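You operate a simulated robot arm through the tools that you are given. There is no shell and no other tool.

You are at the controls of a simulated robot arm. One attempt, no reset.

## Task
Clamp the stud plate and tighten its nut to the torque it shows.
Fine: use the driver with that figure till it clicks, stand it back, then free the plate into the green tray. Set down upright: stud plate.

Only the result counts: the job must be done as asked and must still hold three seconds after the hand-in. Knocking over, shifting, dropping, spilling or breaking anything else fails it.

## Robot
A 6-joint arm with a four-finger gripper, fixed in place. Base frame: the origin is on the floor under the middle of its stand, x ahead of it, y to its left, z up. Lengths are in m, angles in rad, forces in N, time in s.
It reaches about 0.912 m from its shoulder. Its first joint turns from -2.897 to 2.897 rad. Payload 3.43 kg.
Tool frame: the origin (TCP) lies between the finger pads and is the grasp point; the fingertips stand 0.03 m ahead of it; z points along the fingers, y is the line along which they close. The gripper opens to 0.12 m; its body begins 0.085 m behind the TCP.
Orientation is that of the tool frame in the base frame, as [roll, pitch, yaw] about the fixed x, y, z axes, in that order (R = Rz(yaw) Ry(pitch) Rx(roll)). With the fingers straight down and closing along the base's y, the tool's x points along the base's -x, its y along +y and its z along -z.

## Interface
- The arm moves only by the tool move_arm. Its argument "moves" is a list of rows, each an object (a shift or turn left out is 0, a gripper value left out holds the last) with "dp": the shift along the base's x, y, z in m, a list of three; "turn": the turn, a rotation vector about the base's x, y, z in rad, a list of three; "claw": the finger opening in m, from 0 to 0.12. In form: [{"dp": [tx, ty, tz], "turn": [ax, ay, az], "claw": claw}, ...]. A call has 1 to 20 rows; each row shifts and turns the commanded pose from where the row before left it. A row lasts 0.2 s, in which the tool goes at most 0.05 m and 0.15 rad; a call with a longer step from one row to the next is refused whole, and so is a gripper value outside its range. A pose out of reach is approached as far as the arm can. The call stops where the force on the tool passes 40 N (or 10 N more than at its start, if that is more) or the arm is blocked; 0.2 s more then pass. The fingers move at their own pace (about 0.1362 m/s each) and stop on an object; they squeeze with about 36 N. The grip force told is the motor's: it shows also when the fingers shut on nothing. Time passes only in rows, and 0.2 s behind the last, so rows that do not move let the fingers close. The reply holds the time, the measured pose of the TCP, the force on the tool along the base axes, the opening and the grip force, in the units named above and with some noise, with the torque about the TCP (base axes, N m) and any sound that the robot's microphone picked up.
- Cameras (640 x 400 px; columns grow to the right, rows downward): "scene" is fixed at [0.2193, -0.5011, 1.4351]; the picture's right is [0.81, -0.58, 0.00], its down [-0.28, -0.39, -0.88] and it looks along [0.51, 0.71, -0.48] (base axes); focal length 320 px, centre (320, 200). "wrist" rides on the gripper at [0.071, -0.017, -0.121] in the tool frame; the picture's right is [0.23, 0.97, 0.00], its down [-0.81, 0.19, -0.55] and it looks along [-0.54, 0.13, 0.83] (tool axes); focal length 275 px, centre (320, 200). There is no depth. A picture from a camera that has moved, and an enlarged one, comes with that camera's place and axes in the base frame and with its lens.
- grab_frame(camera): a new picture of that camera. It takes no simulated time.
- raise_lower(by): moves the trunk up (or, below 0, down) by that many m; the arm rides with it, the base frame stays. It gives what a move gives, with no picture.
- close_up(camera, box): a new picture of the part [left, top, right, bottom] of that camera's present view, enlarged. It takes no simulated time.
- job_done(): hands the job in; it is judged then, once.

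Nothing tells you positions but the pictures and the camera data. Unless the task says otherwise, let go and move clear before handing in.

The tools are called after "Emit:" as name(argument=value, ...) on one line, values as JSON. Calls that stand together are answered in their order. move_arm: Moves the arm, as the interface text tells. Its arguments: {"type":"object","properties":{"moves":{"type":"array","items":{"type":"object","properties":{"dp":{"type":"array","items":{"type":"number"}},"turn":{"type":"array","items":{"type":"number"}},"claw":{"type":"number"}}}}},"required":["moves"]} The other tools are called the same way: raise_lower (by) moves the trunk up or down; grab_frame (camera) takes a picture; close_up (camera, box) takes an enlarged picture of a part of a camera's view; job_done () hands the job in.

At the start:

```text
time_s: 0.0
ee_pos: [0.6035, 0.2597, 1.1869]
ee_rot: [-3.141, 0.0, 3.141]
wrist_force: [0.1, 0.2, -0.4]
ft_torque: [0.02, 0.01, 0.0]
width: 0.1197
grasp_force: 0.2
trunk travel left (down, up): [-0.175, 0.365]
```

scene: 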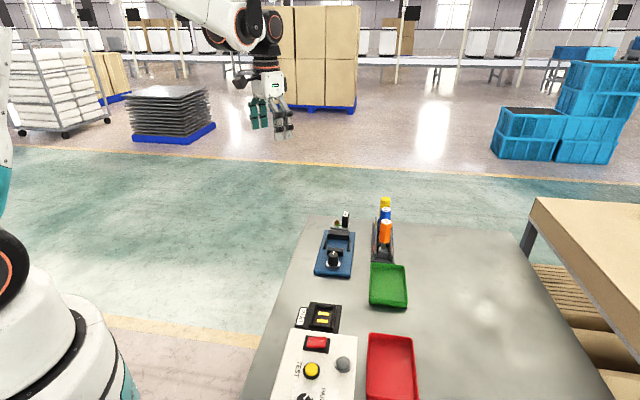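
wrist: 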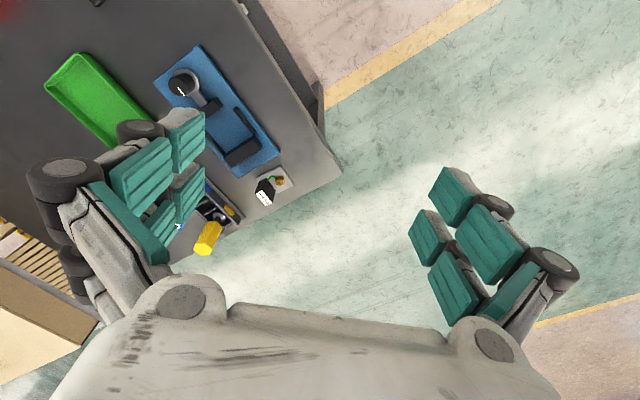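

I see a table with a blue clamp fixture, a rack with three coloured drivers, green and red trays, and a test panel. I will look closer before moving.

Emit:
close_up(camera="scene", box=[290, 190, 430, 280])

Emit:
close_up(camera="scene", box=[260, 290, 430, 400])

Emit:
close_up(camera="wrist", box=[140, 40, 340, 270])

Emit:
close_up(camera="scene", box=[320, 200, 370, 232])

```text
4.44 times, centred on (360, 235) of scene
camera zoom: at [0.2193, -0.5011, 1.4351], right [0.81, -0.58, 0.0], down [-0.28, -0.39, -0.88], along [0.51, 0.71, -0.48], focal length 1424 px, centre (142, 44)
```

zoom: 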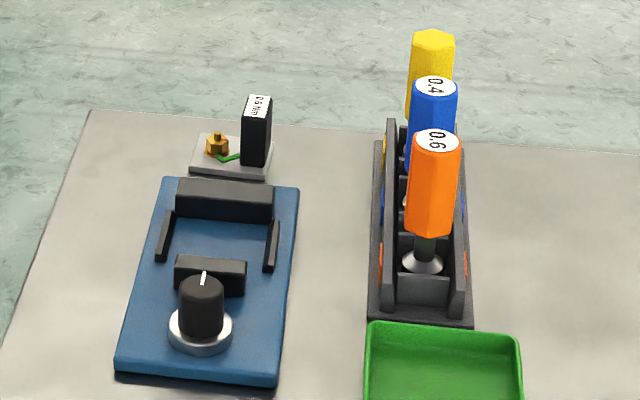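

```text
3.64 times, centred on (345, 345) of scene
camera zoom: at [0.2193, -0.5011, 1.4351], right [0.81, -0.58, 0.0], down [-0.28, -0.39, -0.88], along [0.51, 0.71, -0.48], focal length 1165 px, centre (229, -327)
```

zoom: 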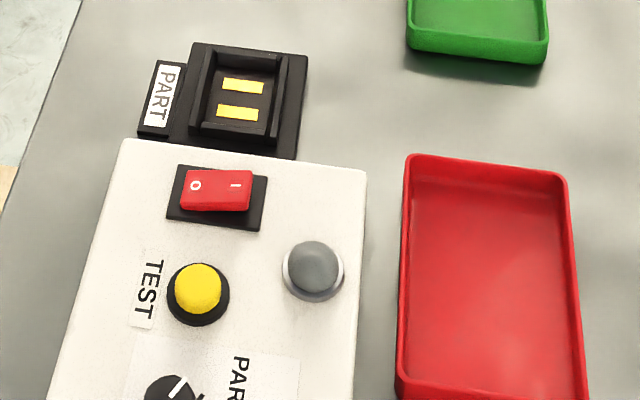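

```text
1.74 times, centred on (240, 155) of wrist
camera zoom: at [0.5317, 0.2422, 1.3068], right [-0.23, 0.97, 0.0], down [0.81, 0.19, 0.55], along [0.54, 0.13, -0.83], focal length 479 px, centre (459, 278)
```

zoom: 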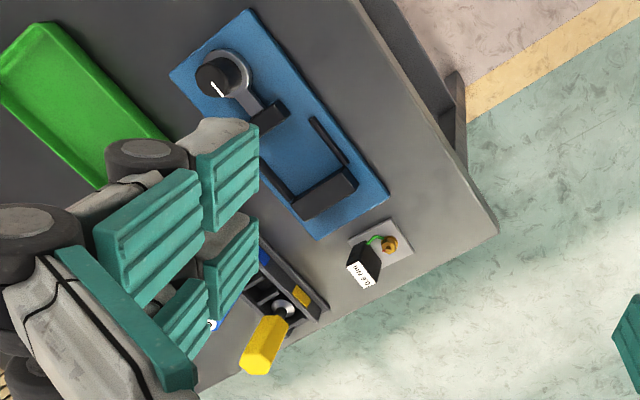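

```text
12.50 times, centred on (345, 216) of scene
camera zoom: at [0.2193, -0.5011, 1.4351], right [0.81, -0.58, 0.0], down [-0.28, -0.39, -0.88], along [0.51, 0.71, -0.48], focal length 4006 px, centre (8, 0)
```

zoom: 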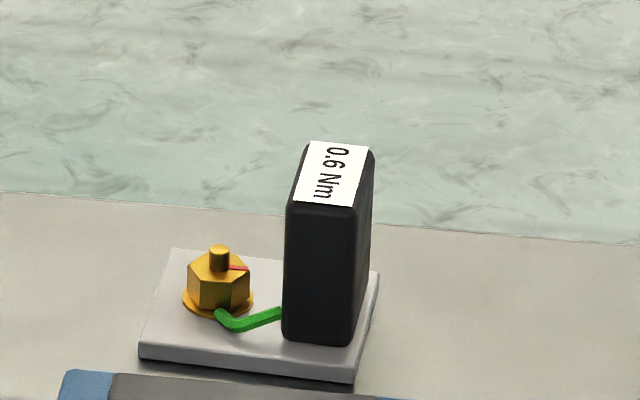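

The stud plate shows "0.6 Nm", and the orange driver is labelled 0.6. I put the nut near (0.818, 0.228, 0.826), the clamp knob near (0.67, 0.055) and the orange driver near (0.84, 0.03). Next I move over the table for a better look.

Emit:
move_arm(moves=[{"dp": [0, -0.04, -0.02]}, {"dp": [0, -0.04, -0.02]}, {"dp": [0, -0.04, -0.02]}, {"dp": [0, -0.04, -0.02]}])

Emit:
grab_frame(camera="wrist")

```text
time_s: 1.0
ee_pos: [0.6024, 0.0984, 1.1047]
ee_rot: [3.141, -0.001, 3.141]
wrist_force: [-0.3, -0.6, -0.2]
ft_torque: [0.0, 0.0, 0.01]
width: 0.1198
grasp_force: 0.1
trunk travel left (down, up): [-0.175, 0.365]
```

```text
taken
camera wrist: at [0.5308, 0.0804, 1.2255], right [-0.23, 0.97, 0.0], down [0.81, 0.19, 0.55], along [0.54, 0.13, -0.83], focal length 275 px, centre (320, 200)
```

wrist: 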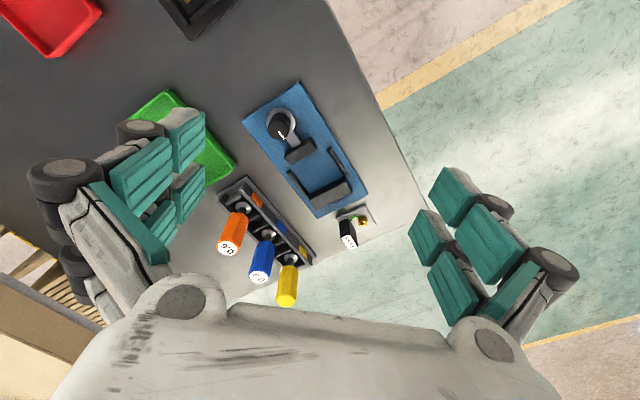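

Emit:
close_up(camera="wrist", box=[200, 70, 400, 310])

Emit:
close_up(camera="wrist", box=[210, 170, 320, 310])

Emit:
close_up(camera="wrist", box=[240, 75, 390, 250])

```text
1.67 times, centred on (300, 190) of wrist
camera zoom: at [0.5308, 0.0804, 1.2255], right [-0.23, 0.97, 0.0], down [0.81, 0.19, 0.55], along [0.54, 0.13, -0.83], focal length 459 px, centre (353, 217)
```

zoom: 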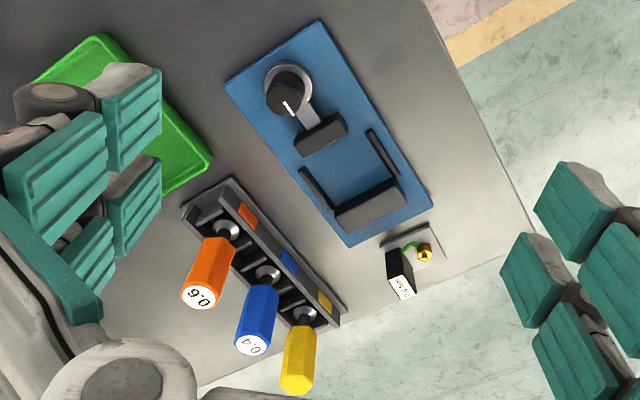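

```text
2.86 times, centred on (265, 240) of wrist
camera zoom: at [0.5308, 0.0804, 1.2255], right [-0.23, 0.97, 0.0], down [0.81, 0.19, 0.55], along [0.54, 0.13, -0.83], focal length 786 px, centre (477, 86)
```

zoom: 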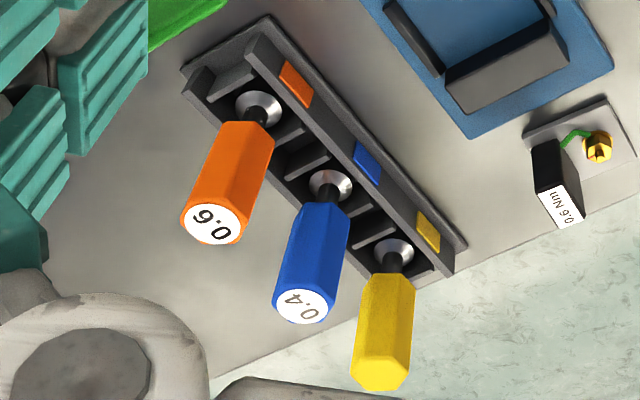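

```text
2.29 times, centred on (315, 162) of wrist
camera zoom: at [0.5308, 0.0804, 1.2255], right [-0.23, 0.97, 0.0], down [0.81, 0.19, 0.55], along [0.54, 0.13, -0.83], focal length 629 px, centre (331, 286)
```

zoom: 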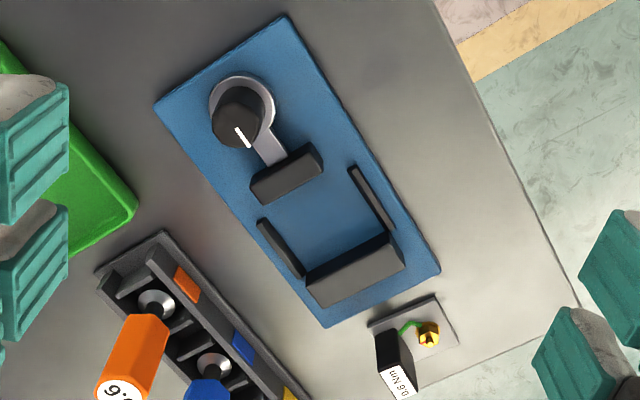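

All parts sit at about 45° to the base axes: the drivers stand upright in the rack, with orange near (0.825, 0.017) and its top at z≈0.94. I go lower over the plate and fixture to measure them more exactly.

Emit:
move_arm(moves=[{"dp": [0.025, 0.012, -0.033]}, {"dp": [0.025, 0.012, -0.033]}, {"dp": [0.025, 0.012, -0.033]}, {"dp": [0.02, 0.012, -0.03]}])

Emit:
grab_frame(camera="wrist")

Emit:
close_up(camera="wrist", box=[200, 0, 440, 150])

Emit:
close_up(camera="wrist", box=[260, 120, 420, 240])

```text
time_s: 2.0
ee_pos: [0.6997, 0.1516, 0.9729]
ee_rot: [3.141, 0.0, -3.141]
wrist_force: [0.6, 0.1, -0.7]
ft_torque: [0.05, 0.01, 0.02]
width: 0.1199
grasp_force: 0.0
trunk travel left (down, up): [-0.175, 0.365]
```

```text
taken
camera wrist: at [0.6277, 0.1334, 1.0939], right [-0.23, 0.97, 0.0], down [0.81, 0.19, 0.55], along [0.54, 0.13, -0.83], focal length 275 px, centre (320, 200)
```

wrist: 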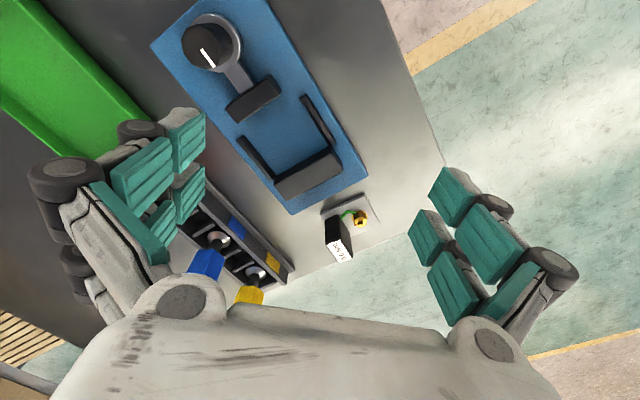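

```text
2.67 times, centred on (320, 75) of wrist
camera zoom: at [0.6277, 0.1334, 1.0939], right [-0.23, 0.97, 0.0], down [0.81, 0.19, 0.55], along [0.54, 0.13, -0.83], focal length 734 px, centre (320, 533)
```

zoom: 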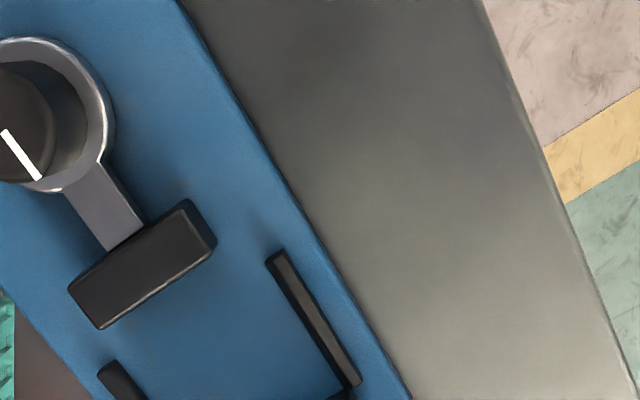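

```text
3.33 times, centred on (340, 180) of wrist
camera zoom: at [0.6277, 0.1334, 1.0939], right [-0.23, 0.97, 0.0], down [0.81, 0.19, 0.55], along [0.54, 0.13, -0.83], focal length 918 px, centre (253, 267)
```

zoom: 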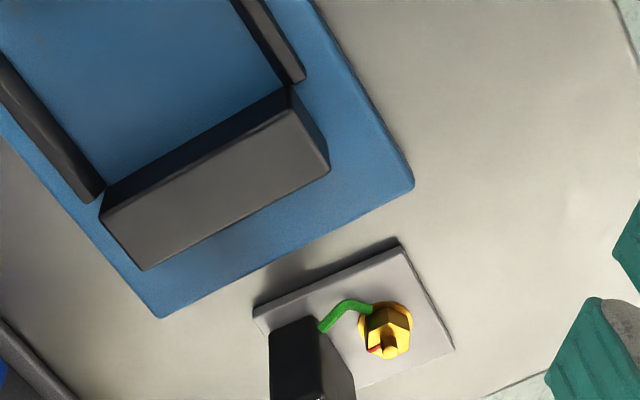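

The plate measures about 0.06 × 0.052 m at a yaw of about 41°, with the tower (the label block) at its -v side and the nut at its +v side. I turn the tool by -0.86 rad so that it closes along the tower's long direction, and move above it for a close look.

Emit:
move_arm(moves=[{"dp": [0.015, 0.005, 0], "turn": [0, 0, -0.143]}, {"dp": [0.015, 0.005, 0], "turn": [0, 0, -0.143]}, {"dp": [0.015, 0.005, 0], "turn": [0, 0, -0.143]}, {"dp": [0.015, 0.005, 0], "turn": [0, 0, -0.143]}, {"dp": [0.015, 0.01, 0], "turn": [0, 0, -0.143]}, {"dp": [0.015, 0.01, 0], "turn": [0, 0, -0.143]}])

Emit:
grab_frame(camera="wrist")

Emit:
grab_frame(camera="scene")

```text
time_s: 3.4
ee_pos: [0.7872, 0.1893, 0.9752]
ee_rot: [3.141, 0.0, 2.282]
wrist_force: [-0.1, -0.4, 0.6]
ft_torque: [0.01, -0.01, -0.01]
width: 0.1203
grasp_force: 0.0
trunk travel left (down, up): [-0.175, 0.365]
```

```text
taken
camera wrist: at [0.728, 0.2309, 1.095], right [0.59, 0.81, 0.0], down [0.67, -0.49, 0.55], along [0.45, -0.33, -0.83], focal length 275 px, centre (320, 200)
```

wrist: 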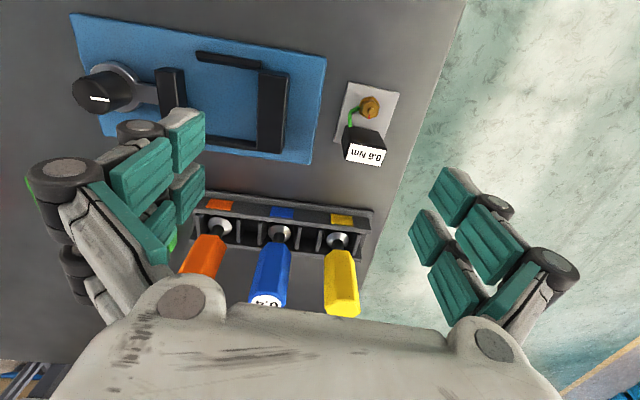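

```text
taken
```

scene: 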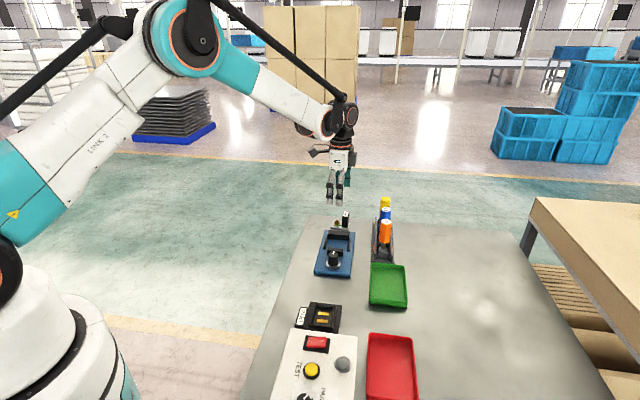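

Emit:
close_up(camera="wrist", box=[310, 60, 430, 180])

Emit:
close_up(camera="wrist", box=[60, 10, 340, 170])

Emit:
close_up(camera="wrist", box=[180, 180, 390, 320])

```text
3.33 times, centred on (370, 120) of wrist
camera zoom: at [0.728, 0.2309, 1.095], right [0.59, 0.81, 0.0], down [0.67, -0.49, 0.55], along [0.45, -0.33, -0.83], focal length 918 px, centre (153, 467)
```

zoom: 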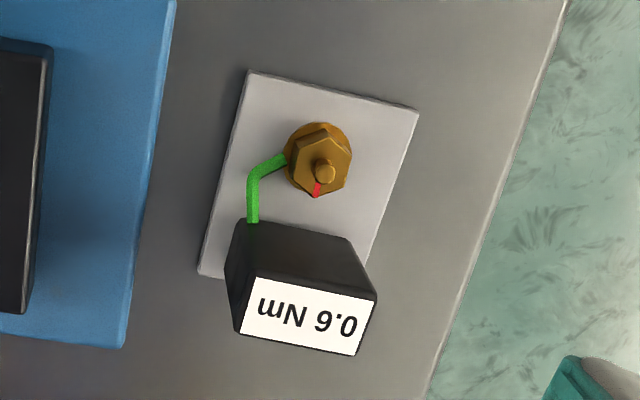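

```text
2.29 times, centred on (200, 90) of wrist
camera zoom: at [0.728, 0.2309, 1.095], right [0.59, 0.81, 0.0], down [0.67, -0.49, 0.55], along [0.45, -0.33, -0.83], focal length 629 px, centre (594, 451)
```

zoom: 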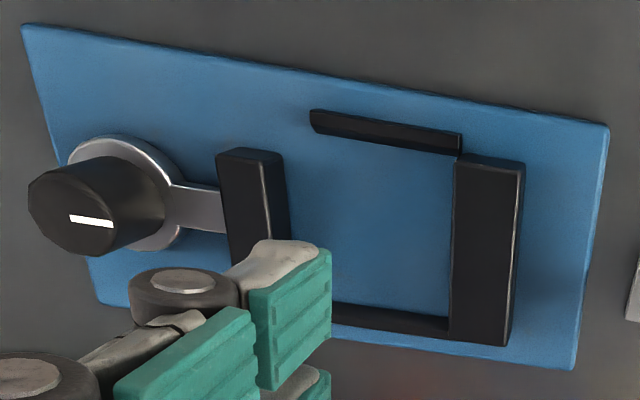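

```text
2.86 times, centred on (285, 250) of wrist
camera zoom: at [0.728, 0.2309, 1.095], right [0.59, 0.81, 0.0], down [0.67, -0.49, 0.55], along [0.45, -0.33, -0.83], focal length 786 px, centre (420, 57)
```

zoom: 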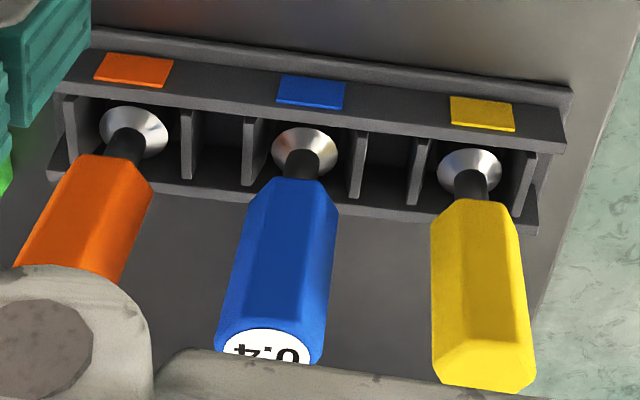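

The tower is 0.032 × 0.0175 m with its top near z≈0.877. The fixture floor is near z≈0.830, the jaw tops near 0.852 and the fixture yaw is about 45.6°. I move over the tower with a narrower opening before descending.

Emit:
move_arm(moves=[{"dp": [0.022, 0.0085, -0.02], "turn": [0, 0, 0.02], "claw": 0.08}, {"dp": [0.0222, 0.0085, -0.02], "claw": 0.08}, {"dp": [0, 0, 0], "claw": 0.08}])

Emit:
grab_frame(camera="wrist")

Emit:
close_up(camera="scene", box=[300, 140, 400, 240])

```text
time_s: 4.2
ee_pos: [0.8316, 0.2051, 0.9355]
ee_rot: [3.141, -0.002, 2.304]
wrist_force: [0.5, 0.5, 0.5]
ft_torque: [0.0, 0.02, -0.01]
width: 0.0801
grasp_force: 0.0
trunk travel left (down, up): [-0.175, 0.365]
```

```text
taken
camera wrist: at [0.7715, 0.2464, 1.0564], right [0.57, 0.82, 0.0], down [0.69, -0.47, 0.55], along [0.45, -0.31, -0.83], focal length 275 px, centre (320, 200)
```

wrist: 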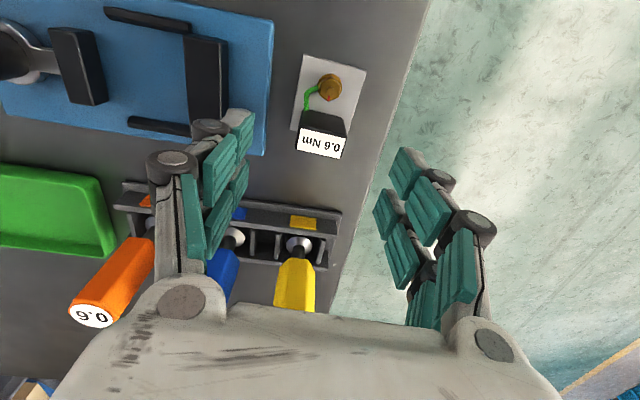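

```text
4.00 times, centred on (350, 190) of scene
camera zoom: at [0.2193, -0.5011, 1.4351], right [0.81, -0.58, 0.0], down [-0.28, -0.39, -0.88], along [0.51, 0.71, -0.48], focal length 1282 px, centre (200, 240)
```

zoom: 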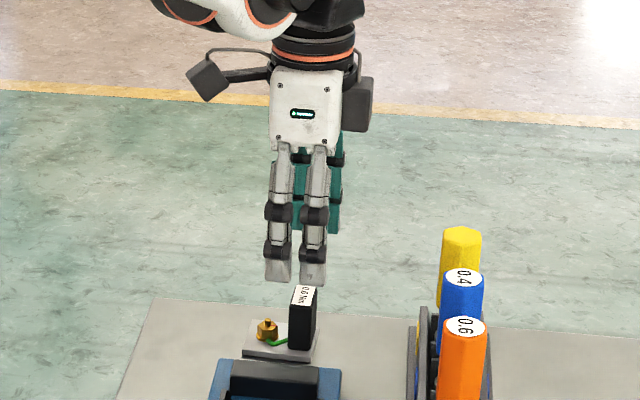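

The tower lies right under the grasp point, since its projected centre matches the image. I descend to z≈0.878 and close on the tower's upper part.

Emit:
move_arm(moves=[{"dp": [0, 0, -0.03]}, {"dp": [0, 0, -0.0275]}, {"dp": [0, 0, 0]}])

Emit:
grab_frame(camera="wrist")

Emit:
close_up(camera="scene", box=[300, 160, 400, 240])

```text
time_s: 5.0
ee_pos: [0.8341, 0.2072, 0.879]
ee_rot: [-3.141, 0.0, 2.304]
wrist_force: [0.4, 0.3, 0.7]
ft_torque: [-0.03, -0.03, 0.02]
width: 0.0801
grasp_force: 0.0
trunk travel left (down, up): [-0.175, 0.365]
```

```text
taken
camera wrist: at [0.7741, 0.2465, 1.0004], right [0.57, 0.82, 0.0], down [0.69, -0.47, 0.55], along [0.45, -0.31, -0.83], focal length 275 px, centre (320, 200)
```

wrist: 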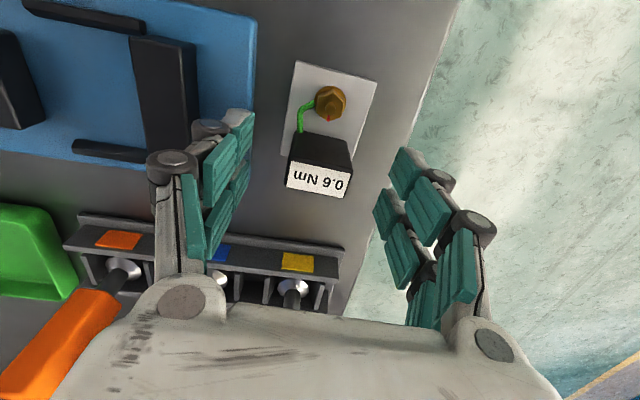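

```text
5.00 times, centred on (350, 200) of scene
camera zoom: at [0.2193, -0.5011, 1.4351], right [0.81, -0.58, 0.0], down [-0.28, -0.39, -0.88], along [0.51, 0.71, -0.48], focal length 1602 px, centre (170, 200)
```

zoom: 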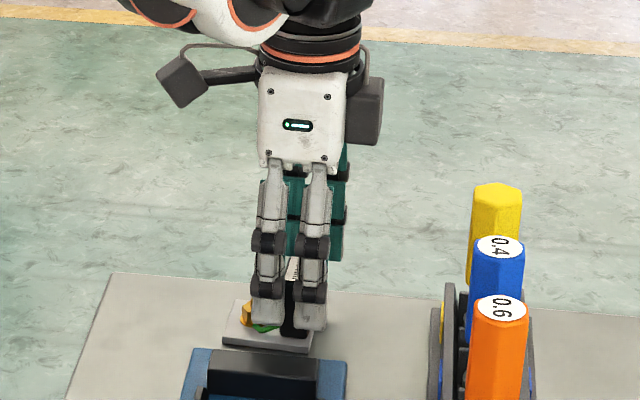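

The fingers straddle the tower at the right height. I close on it now.

Emit:
move_arm(moves=[{"claw": 0.02}, {"claw": 0.02}, {"claw": 0.02}])

Emit:
grab_frame(camera="wrist")

```text
time_s: 5.8
ee_pos: [0.8336, 0.2058, 0.88]
ee_rot: [3.141, 0.002, 2.305]
wrist_force: [1.0, -1.0, 1.4]
ft_torque: [0.02, -0.02, -0.03]
width: 0.0354
grasp_force: 36.0
trunk travel left (down, up): [-0.175, 0.365]
```

```text
taken
camera wrist: at [0.7739, 0.2465, 1.0009], right [0.57, 0.82, 0.0], down [0.69, -0.47, 0.55], along [0.45, -0.31, -0.83], focal length 275 px, centre (320, 200)
```

wrist: 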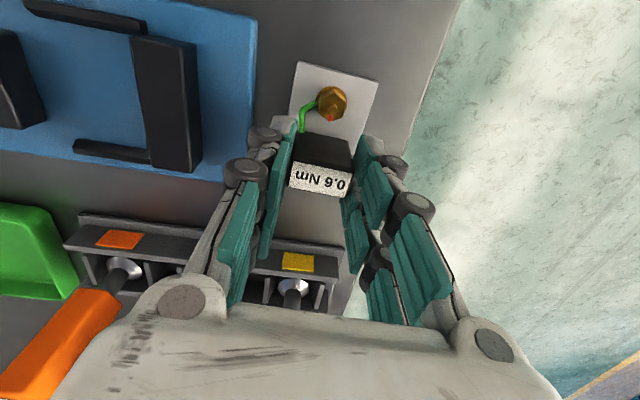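

The grip holds at 36 N with a width of 0.035. I lift the plate to check it.

Emit:
move_arm(moves=[{"dp": [0, 0, 0.02]}, {"dp": [0, 0, 0.03]}, {"dp": [0, 0, 0.02]}])

Emit:
grab_frame(camera="wrist")

Emit:
close_up(camera="scene", box=[300, 140, 400, 240])

```text
time_s: 6.6
ee_pos: [0.8343, 0.2069, 0.9493]
ee_rot: [3.141, -0.001, 2.304]
wrist_force: [-0.9, 0.3, -1.2]
ft_torque: [0.01, -0.01, 0.0]
width: 0.0352
grasp_force: 36.4
trunk travel left (down, up): [-0.175, 0.365]
```

```text
taken
camera wrist: at [0.7743, 0.248, 1.071], right [0.57, 0.82, 0.0], down [0.69, -0.47, 0.55], along [0.45, -0.31, -0.83], focal length 275 px, centre (320, 200)
```

wrist: 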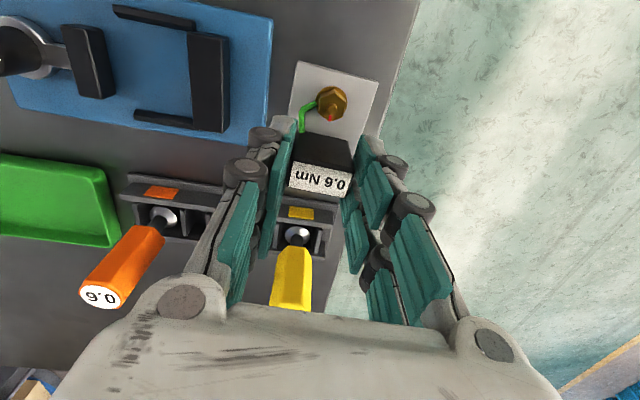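

```text
4.00 times, centred on (350, 190) of scene
camera zoom: at [0.2193, -0.5011, 1.4351], right [0.81, -0.58, 0.0], down [-0.28, -0.39, -0.88], along [0.51, 0.71, -0.48], focal length 1282 px, centre (200, 240)
```

zoom: 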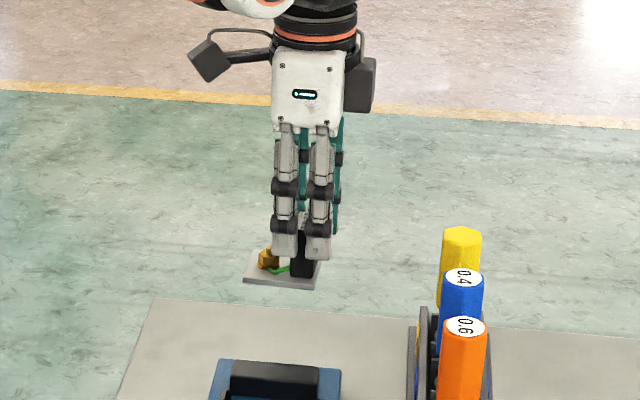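

The plate is level and firmly held, with the tower centred at the TCP. I move it above the fixture slot and turn it about 0.065 rad to match the fixture's yaw.

Emit:
move_arm(moves=[{"dp": [-0.022, -0.0235, 0], "turn": [0, 0, 0.0165]}, {"dp": [-0.022, -0.0235, 0], "turn": [0, 0, 0.0165]}, {"dp": [-0.022, -0.0235, 0], "turn": [0, 0, 0.0165]}, {"dp": [-0.0218, -0.0233, 0], "turn": [0, 0, 0.0165]}, {"dp": [0, 0, 0]}])

Emit:
grab_frame(camera="wrist")

Emit:
close_up(camera="wrist", box=[220, 40, 400, 220])

Emit:
close_up(camera="scene", box=[290, 190, 390, 280])

```text
time_s: 7.8
ee_pos: [0.7478, 0.1138, 0.9505]
ee_rot: [3.14, -0.001, 2.369]
wrist_force: [-0.2, 0.4, -1.5]
ft_torque: [0.02, -0.05, 0.01]
width: 0.0356
grasp_force: 35.9
trunk travel left (down, up): [-0.175, 0.365]
```

```text
taken
camera wrist: at [0.684, 0.1491, 1.0718], right [0.51, 0.86, 0.0], down [0.72, -0.43, 0.55], along [0.47, -0.28, -0.83], focal length 275 px, centre (320, 200)
```

wrist: 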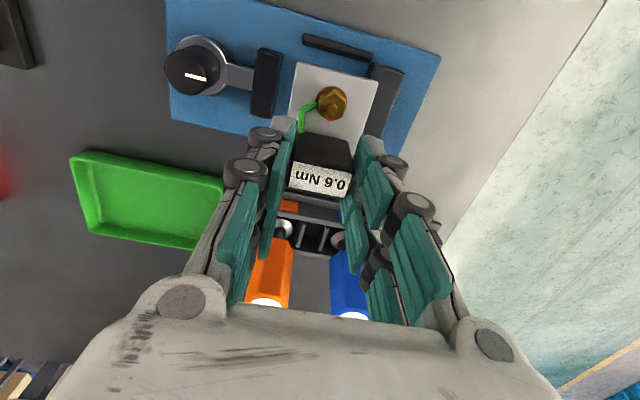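

```text
2.22 times, centred on (310, 130) of wrist
camera zoom: at [0.684, 0.1491, 1.0718], right [0.51, 0.86, 0.0], down [0.72, -0.43, 0.55], along [0.47, -0.28, -0.83], focal length 612 px, centre (342, 356)
```

zoom: 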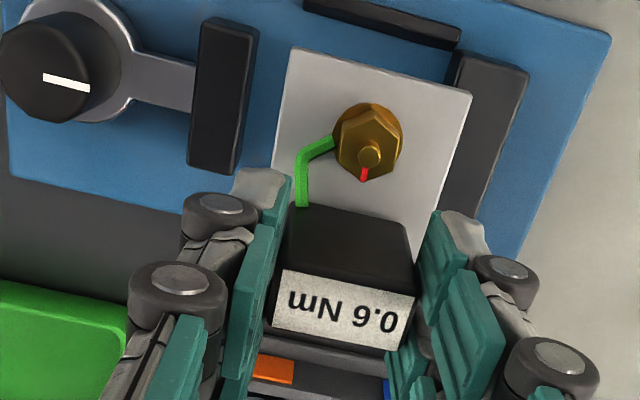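

```text
4.44 times, centred on (340, 235) of scene
camera zoom: at [0.2193, -0.5011, 1.4351], right [0.81, -0.58, 0.0], down [-0.28, -0.39, -0.88], along [0.51, 0.71, -0.48], focal length 1424 px, centre (231, 44)
```

zoom: 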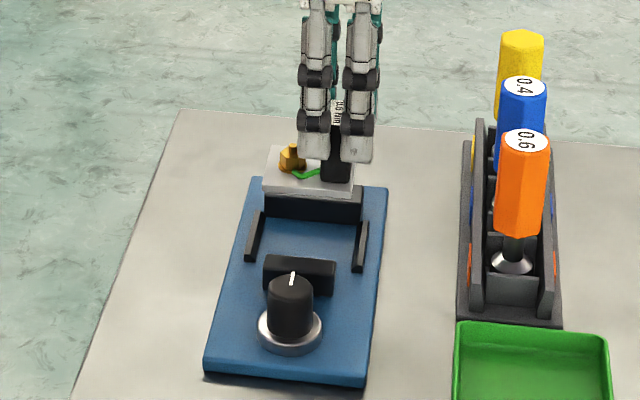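

In the tool frame the plate's edges are aligned, but the back jaw is too close. The slot centre lies about 6 mm toward -u and the fixture axis is turned about 0.012 rad more. I correct both and descend part way.

Emit:
move_arm(moves=[{"dp": [-0.0042, -0.0043, 0], "turn": [0, 0, 0.012]}, {"dp": [0, 0, -0.02]}, {"dp": [0, 0, -0.02]}, {"dp": [0, 0, 0]}])

Emit:
close_up(camera="wrist", box=[220, 20, 420, 200])

Emit:
close_up(camera="scene", box=[300, 205, 370, 275])

```text
time_s: 8.8
ee_pos: [0.7393, 0.1103, 0.9115]
ee_rot: [3.141, 0.001, 2.383]
wrist_force: [0.3, -0.7, -2.4]
ft_torque: [0.03, -0.02, -0.03]
width: 0.0352
grasp_force: 35.7
trunk travel left (down, up): [-0.175, 0.365]
```

```text
2.22 times, centred on (320, 110) of wrist
camera zoom: at [0.6768, 0.1447, 1.0317], right [0.5, 0.86, 0.0], down [0.72, -0.42, 0.55], along [0.48, -0.28, -0.83], focal length 612 px, centre (320, 400)
```

zoom: 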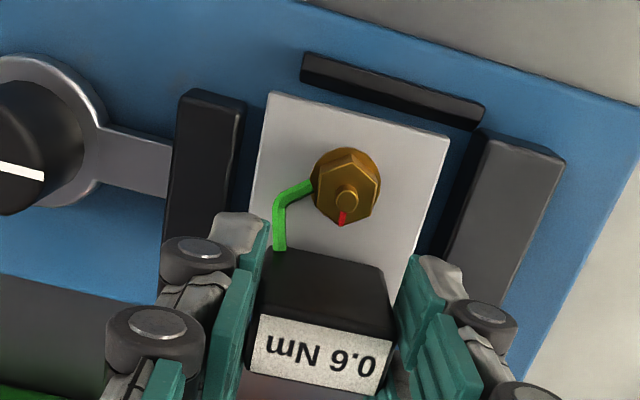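

```text
5.71 times, centred on (335, 240) of scene
camera zoom: at [0.2193, -0.5011, 1.4351], right [0.81, -0.58, 0.0], down [-0.28, -0.39, -0.88], along [0.51, 0.71, -0.48], focal length 1831 px, centre (234, -29)
```

zoom: 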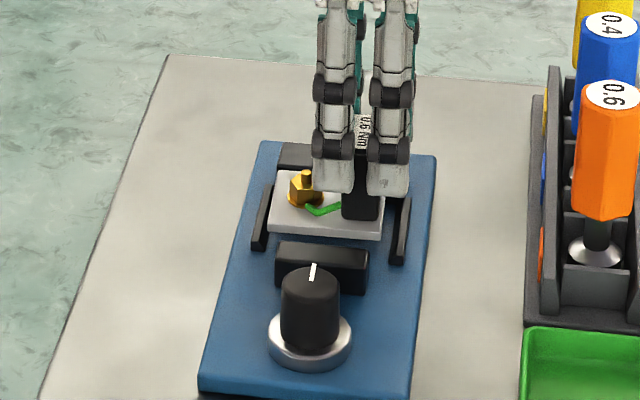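

The plate sits inside the slot outline with clearances of about 2.5 mm on the +v side, 5 mm on the -v side, and 6 to 10 mm to the jaws. I nudge it 1.3 mm toward -v and lower it gently until it touches the floor.

Emit:
move_arm(moves=[{"dp": [0.0009, -0.0009, -0.008]}, {"dp": [0, 0, -0.006]}, {"dp": [0, 0, -0.003]}, {"dp": [0, 0, 0]}])

Emit:
close_up(camera="wrist", box=[220, 20, 420, 200])

Emit:
close_up(camera="scene", box=[300, 205, 370, 275])

```text
time_s: 9.8
ee_pos: [0.7421, 0.1079, 0.8935]
ee_rot: [-3.141, -0.002, 2.383]
wrist_force: [0.5, -0.4, -2.0]
ft_torque: [0.0, 0.0, 0.02]
width: 0.0356
grasp_force: 36.0
trunk travel left (down, up): [-0.175, 0.365]
```

```text
2.22 times, centred on (320, 110) of wrist
camera zoom: at [0.6781, 0.1435, 1.014], right [0.5, 0.86, 0.0], down [0.72, -0.42, 0.55], along [0.48, -0.28, -0.83], focal length 612 px, centre (320, 400)
```

zoom: 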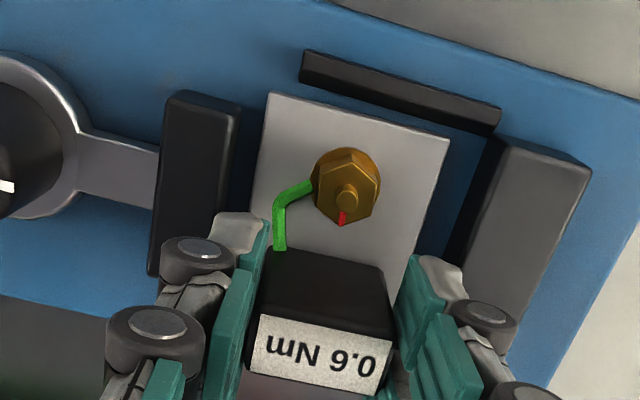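

```text
5.71 times, centred on (335, 240) of scene
camera zoom: at [0.2193, -0.5011, 1.4351], right [0.81, -0.58, 0.0], down [-0.28, -0.39, -0.88], along [0.51, 0.71, -0.48], focal length 1831 px, centre (234, -29)
```

zoom: 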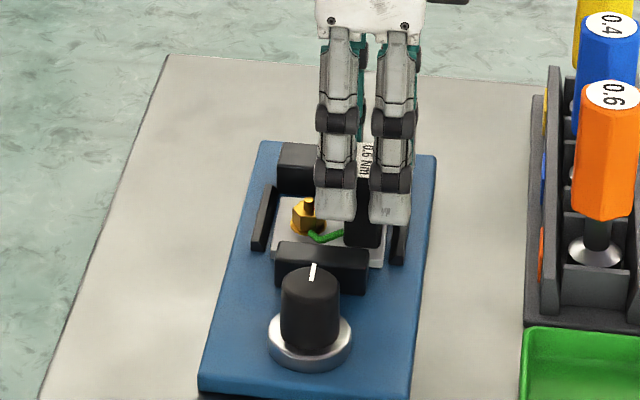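

The plate is going down cleanly between the guides. I continue in small steps until it contacts the floor.

Emit:
move_arm(moves=[{"dp": [0, 0, -0.0015]}, {"dp": [0, 0, -0.0015]}, {"dp": [0, 0, 0]}])

```text
time_s: 10.6
ee_pos: [0.7414, 0.1076, 0.8933]
ee_rot: [3.139, 0.002, 2.382]
wrist_force: [11.9, 3.1, 32.1]
ft_torque: [0.17, -0.38, -0.04]
width: 0.0359
grasp_force: 35.8
trunk travel left (down, up): [-0.175, 0.365]
```

It has made contact with an upward force of 32 N. I ease off slightly and check that it sits flat.

Emit:
move_arm(moves=[{"dp": [0, 0, 0.002]}, {"dp": [0, 0, 0]}])

Emit:
close_up(camera="wrist", box=[220, 20, 420, 200])

Emit:
close_up(camera="scene", box=[300, 205, 370, 275])

```text
time_s: 11.2
ee_pos: [0.7407, 0.1065, 0.8922]
ee_rot: [-3.14, 0.001, 2.382]
wrist_force: [-0.5, 1.2, 1.6]
ft_torque: [0.05, -0.07, 0.03]
width: 0.0355
grasp_force: 36.5
trunk travel left (down, up): [-0.175, 0.365]
```

```text
2.22 times, centred on (320, 110) of wrist
camera zoom: at [0.6777, 0.1428, 1.0127], right [0.5, 0.86, 0.0], down [0.72, -0.42, 0.55], along [0.48, -0.28, -0.83], focal length 612 px, centre (320, 400)
```

zoom: 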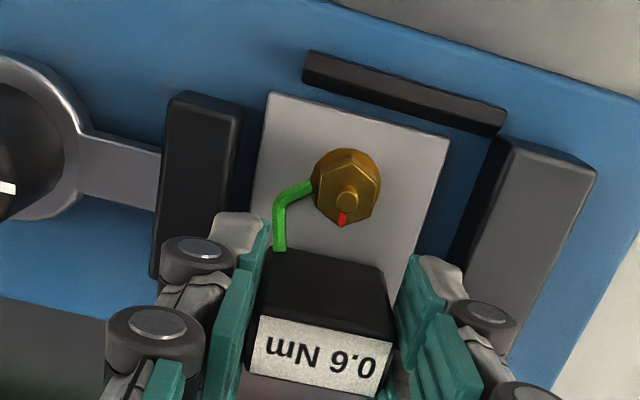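

```text
5.71 times, centred on (335, 240) of scene
camera zoom: at [0.2193, -0.5011, 1.4351], right [0.81, -0.58, 0.0], down [-0.28, -0.39, -0.88], along [0.51, 0.71, -0.48], focal length 1831 px, centre (234, -29)
```

zoom: 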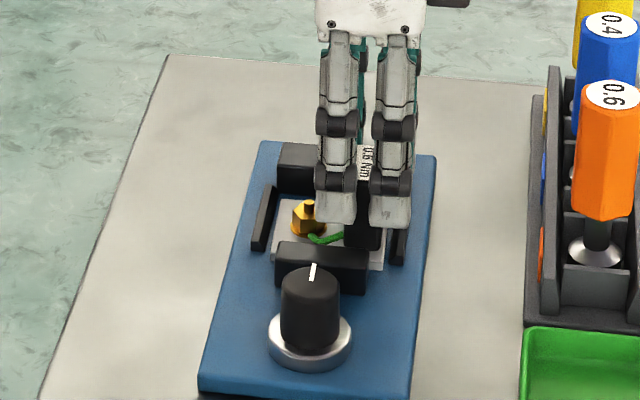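

The plate sits flat with almost no load. I slide it gently about 8 mm toward the fixed back jaw so the clamp has little left to travel, then check again.

Emit:
move_arm(moves=[{"dp": [0.0028, 0.0029, 0.0005]}, {"dp": [0.0028, 0.0029, 0]}, {"dp": [0, 0, 0]}])

Emit:
close_up(camera="wrist", box=[220, 20, 420, 200])

```text
time_s: 12.0
ee_pos: [0.7464, 0.1129, 0.8921]
ee_rot: [3.141, -0.001, 2.381]
wrist_force: [-0.1, -0.4, -1.2]
ft_torque: [-0.01, 0.05, 0.02]
width: 0.0356
grasp_force: 35.7
trunk travel left (down, up): [-0.175, 0.365]
```

```text
2.22 times, centred on (320, 110) of wrist
camera zoom: at [0.6839, 0.1476, 1.0129], right [0.5, 0.86, 0.0], down [0.72, -0.42, 0.55], along [0.48, -0.28, -0.83], focal length 612 px, centre (320, 400)
```

zoom: 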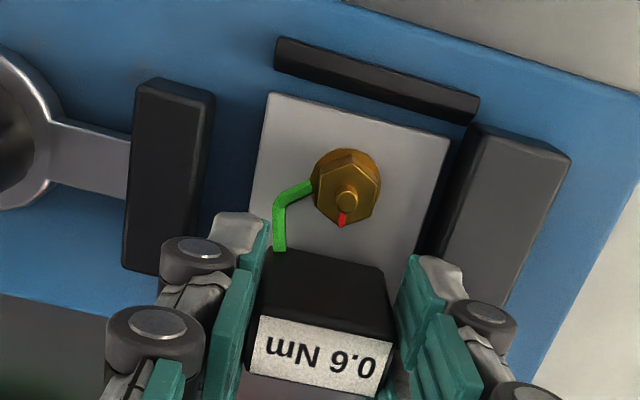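

The plate is about 2 mm off the back jaw and clear of the guides. I lower it that last fraction, open and lift away.

Emit:
move_arm(moves=[{"dp": [0, 0, -0.0008]}, {"dp": [0, 0, 0]}, {"claw": 0.06}, {"claw": 0.06}, {"dp": [0, 0, 0.02], "claw": 0.06}, {"dp": [0, 0, 0.04], "claw": 0.06}, {"dp": [0, 0, 0.04], "claw": 0.06}])

Emit:
grab_frame(camera="wrist")

Emit:
close_up(camera="scene", box=[300, 205, 370, 275])

```text
time_s: 13.6
ee_pos: [0.7496, 0.1116, 0.9928]
ee_rot: [3.141, 0.0, 2.382]
wrist_force: [0.3, 0.5, 0.0]
ft_torque: [-0.02, -0.02, 0.01]
width: 0.0602
grasp_force: 0.0
trunk travel left (down, up): [-0.175, 0.365]
```

```text
taken
camera wrist: at [0.6861, 0.1479, 1.1123], right [0.5, 0.86, 0.0], down [0.72, -0.42, 0.55], along [0.48, -0.28, -0.83], focal length 275 px, centre (320, 200)
```

wrist: 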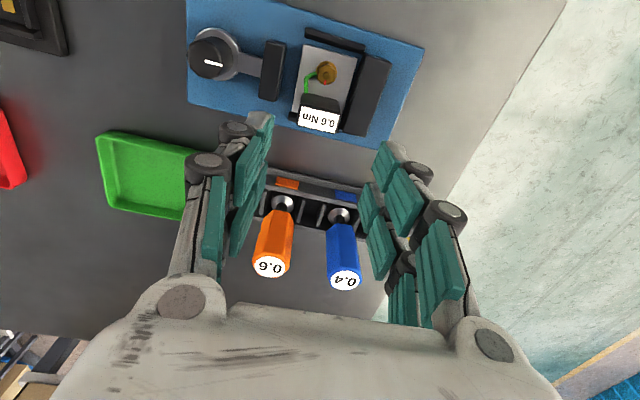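

```text
5.71 times, centred on (335, 240) of scene
camera zoom: at [0.2193, -0.5011, 1.4351], right [0.81, -0.58, 0.0], down [-0.28, -0.39, -0.88], along [0.51, 0.71, -0.48], focal length 1831 px, centre (234, -29)
```

zoom: 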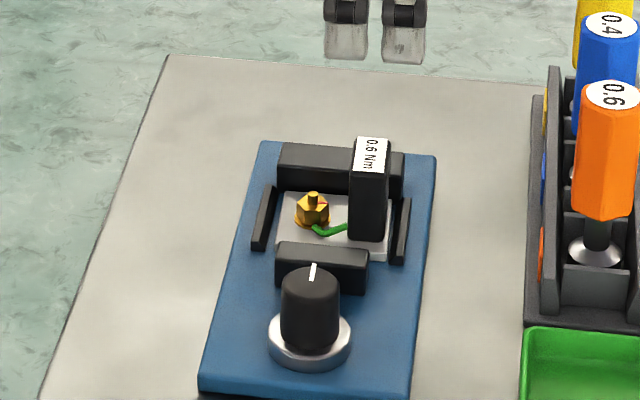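

The plate stands in the clamp slot. Next I move over the knob to measure its axis, height and mark before gripping it.

Emit:
move_arm(moves=[{"dp": [-0.027, -0.019, 0], "claw": 0.08}, {"dp": [-0.027, -0.019, 0], "claw": 0.08}, {"dp": [-0.027, -0.019, 0], "claw": 0.08}, {"dp": [0, 0, 0], "claw": 0.08}])

Emit:
grab_frame(camera="wrist")

Emit:
close_up(camera="wrist", box=[230, 30, 430, 170])

```text
time_s: 14.6
ee_pos: [0.6684, 0.0543, 0.9906]
ee_rot: [3.141, 0.001, 2.383]
wrist_force: [0.1, -0.1, 0.0]
ft_torque: [0.04, -0.02, 0.02]
width: 0.08
grasp_force: 0.0
trunk travel left (down, up): [-0.175, 0.365]
```

```text
taken
camera wrist: at [0.6043, 0.0905, 1.1101], right [0.5, 0.86, 0.0], down [0.72, -0.42, 0.55], along [0.48, -0.28, -0.83], focal length 275 px, centre (320, 200)
```

wrist: 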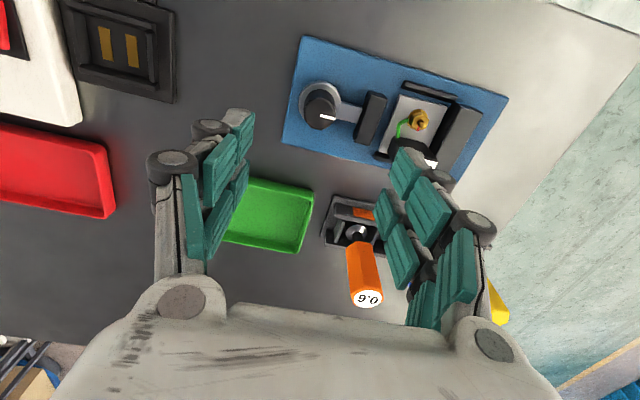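

```text
2.86 times, centred on (330, 100) of wrist
camera zoom: at [0.6043, 0.0905, 1.1101], right [0.5, 0.86, 0.0], down [0.72, -0.42, 0.55], along [0.48, -0.28, -0.83], focal length 786 px, centre (291, 486)
```

zoom: 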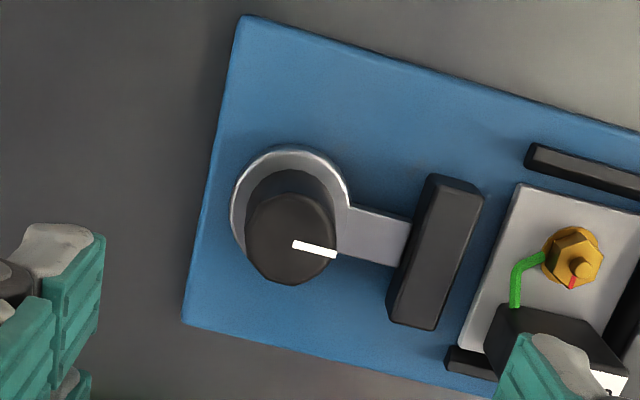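

The knob's top centre is near (0.666, 0.055, 0.871), its diameter is about 27 mm and its mark points at the jaw. I descend onto it with the fingertips staying above jaw height.

Emit:
move_arm(moves=[{"dp": [-0.0011, 0.0011, -0.035], "claw": 0.07}, {"dp": [0, 0, -0.035], "claw": 0.07}, {"dp": [0, 0, -0.025], "claw": 0.07}, {"dp": [0, 0, -0.01], "claw": 0.07}, {"dp": [0, 0, 0], "claw": 0.07}])

Emit:
grab_frame(camera="wrist")

Emit:
close_up(camera="scene", box=[300, 205, 370, 275])

```text
time_s: 15.8
ee_pos: [0.6662, 0.0574, 0.8862]
ee_rot: [-3.141, 0.001, 2.382]
wrist_force: [-0.6, 0.3, 0.7]
ft_torque: [0.0, 0.02, 0.0]
width: 0.07
grasp_force: 0.0
trunk travel left (down, up): [-0.175, 0.365]
```

```text
taken
camera wrist: at [0.603, 0.0921, 1.0072], right [0.5, 0.86, 0.0], down [0.72, -0.42, 0.55], along [0.48, -0.28, -0.83], focal length 275 px, centre (320, 200)
```

wrist: 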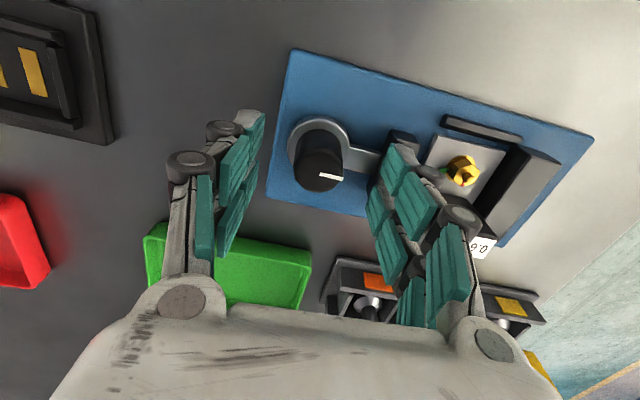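

```text
5.71 times, centred on (335, 240) of scene
camera zoom: at [0.2193, -0.5011, 1.4351], right [0.81, -0.58, 0.0], down [-0.28, -0.39, -0.88], along [0.51, 0.71, -0.48], focal length 1831 px, centre (234, -29)
```

zoom: 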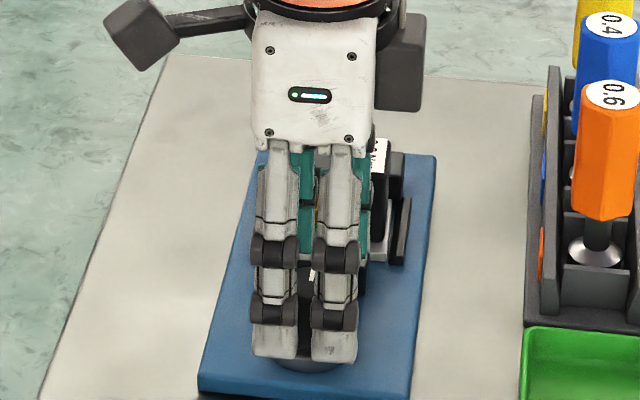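

The knob is centred between the fingers. I close on it and make a first small clockwise turn to see how the jaw reacts.

Emit:
move_arm(moves=[{"claw": 0.01}, {"claw": 0.01}, {"claw": 0.01}])

Emit:
move_arm(moves=[{"turn": [0, 0, -0.1]}, {"turn": [0, 0, -0.1]}, {"turn": [0, 0, -0.1]}])

Emit:
grab_frame(camera="wrist")

Emit:
close_up(camera="scene", box=[300, 205, 370, 275])

```text
time_s: 16.6
ee_pos: [0.6659, 0.0546, 0.887]
ee_rot: [-3.14, 0.0, 2.382]
wrist_force: [-10.9, -6.0, -5.0]
ft_torque: [-0.17, 0.37, 0.0]
width: 0.0275
grasp_force: 44.5
trunk travel left (down, up): [-0.175, 0.365]
```

```text
time_s: 17.4
ee_pos: [0.6642, 0.0557, 0.8864]
ee_rot: [3.141, 0.0, 2.08]
wrist_force: [-0.2, -9.8, 6.7]
ft_torque: [-0.07, 0.1, 0.01]
width: 0.0274
grasp_force: 45.1
trunk travel left (down, up): [-0.175, 0.365]
```

```text
taken
camera wrist: at [0.6153, 0.1087, 1.0073], right [0.74, 0.68, 0.0], down [0.56, -0.61, 0.55], along [0.37, -0.41, -0.83], focal length 275 px, centre (320, 200)
```

wrist: 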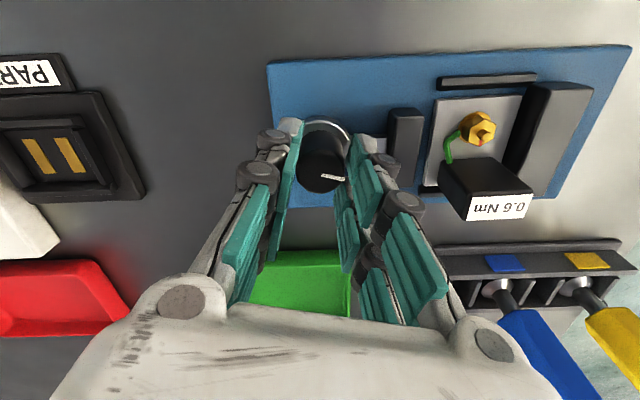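

```text
5.71 times, centred on (335, 240) of scene
camera zoom: at [0.2193, -0.5011, 1.4351], right [0.81, -0.58, 0.0], down [-0.28, -0.39, -0.88], along [0.51, 0.71, -0.48], focal length 1831 px, centre (234, -29)
```

zoom: 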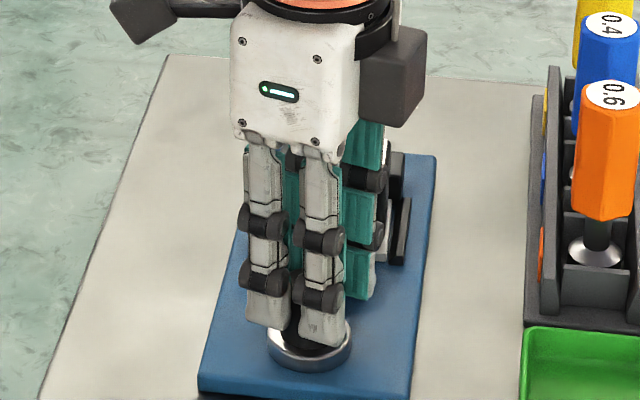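

The knob turned with the gripper, but the jaw has barely moved so far. I keep turning clockwise and watch.

Emit:
move_arm(moves=[{"turn": [0, 0, -0.12]}, {"turn": [0, 0, -0.12]}, {"turn": [0, 0, -0.12]}, {"turn": [0, 0, -0.12]}, {"turn": [0, 0, -0.12]}])

Emit:
grab_frame(camera="wrist")

Emit:
close_up(camera="scene", box=[300, 205, 370, 275])

```text
time_s: 18.6
ee_pos: [0.6642, 0.0558, 0.8869]
ee_rot: [-3.141, 0.0, 1.481]
wrist_force: [9.9, -5.6, 11.7]
ft_torque: [-0.51, -0.24, 0.05]
width: 0.0275
grasp_force: 44.7
trunk travel left (down, up): [-0.175, 0.365]
```

```text
taken
camera wrist: at [0.6542, 0.1272, 1.0074], right [0.99, 0.14, 0.0], down [0.12, -0.83, 0.55], along [0.08, -0.55, -0.83], focal length 275 px, centre (320, 200)
```

wrist: 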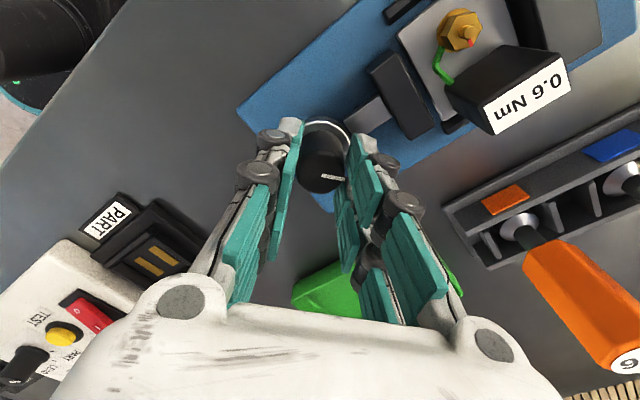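

```text
5.71 times, centred on (335, 240) of scene
camera zoom: at [0.2193, -0.5011, 1.4351], right [0.81, -0.58, 0.0], down [-0.28, -0.39, -0.88], along [0.51, 0.71, -0.48], focal length 1831 px, centre (234, -29)
```

zoom: 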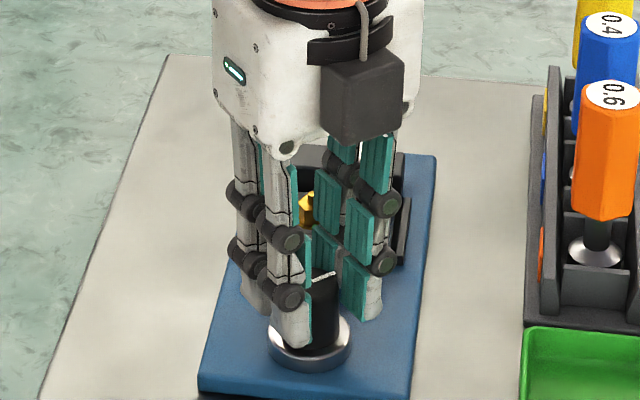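

Emit:
close_up(camera="wrist", box=[280, 0, 540, 200])

```text
2.00 times, centred on (410, 100) of wrist
camera zoom: at [0.6542, 0.1272, 1.0074], right [0.99, 0.14, 0.0], down [0.12, -0.83, 0.55], along [0.08, -0.55, -0.83], focal length 551 px, centre (140, 400)
```

zoom: 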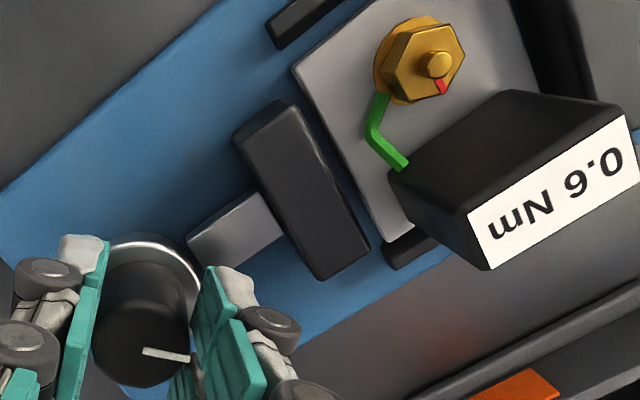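

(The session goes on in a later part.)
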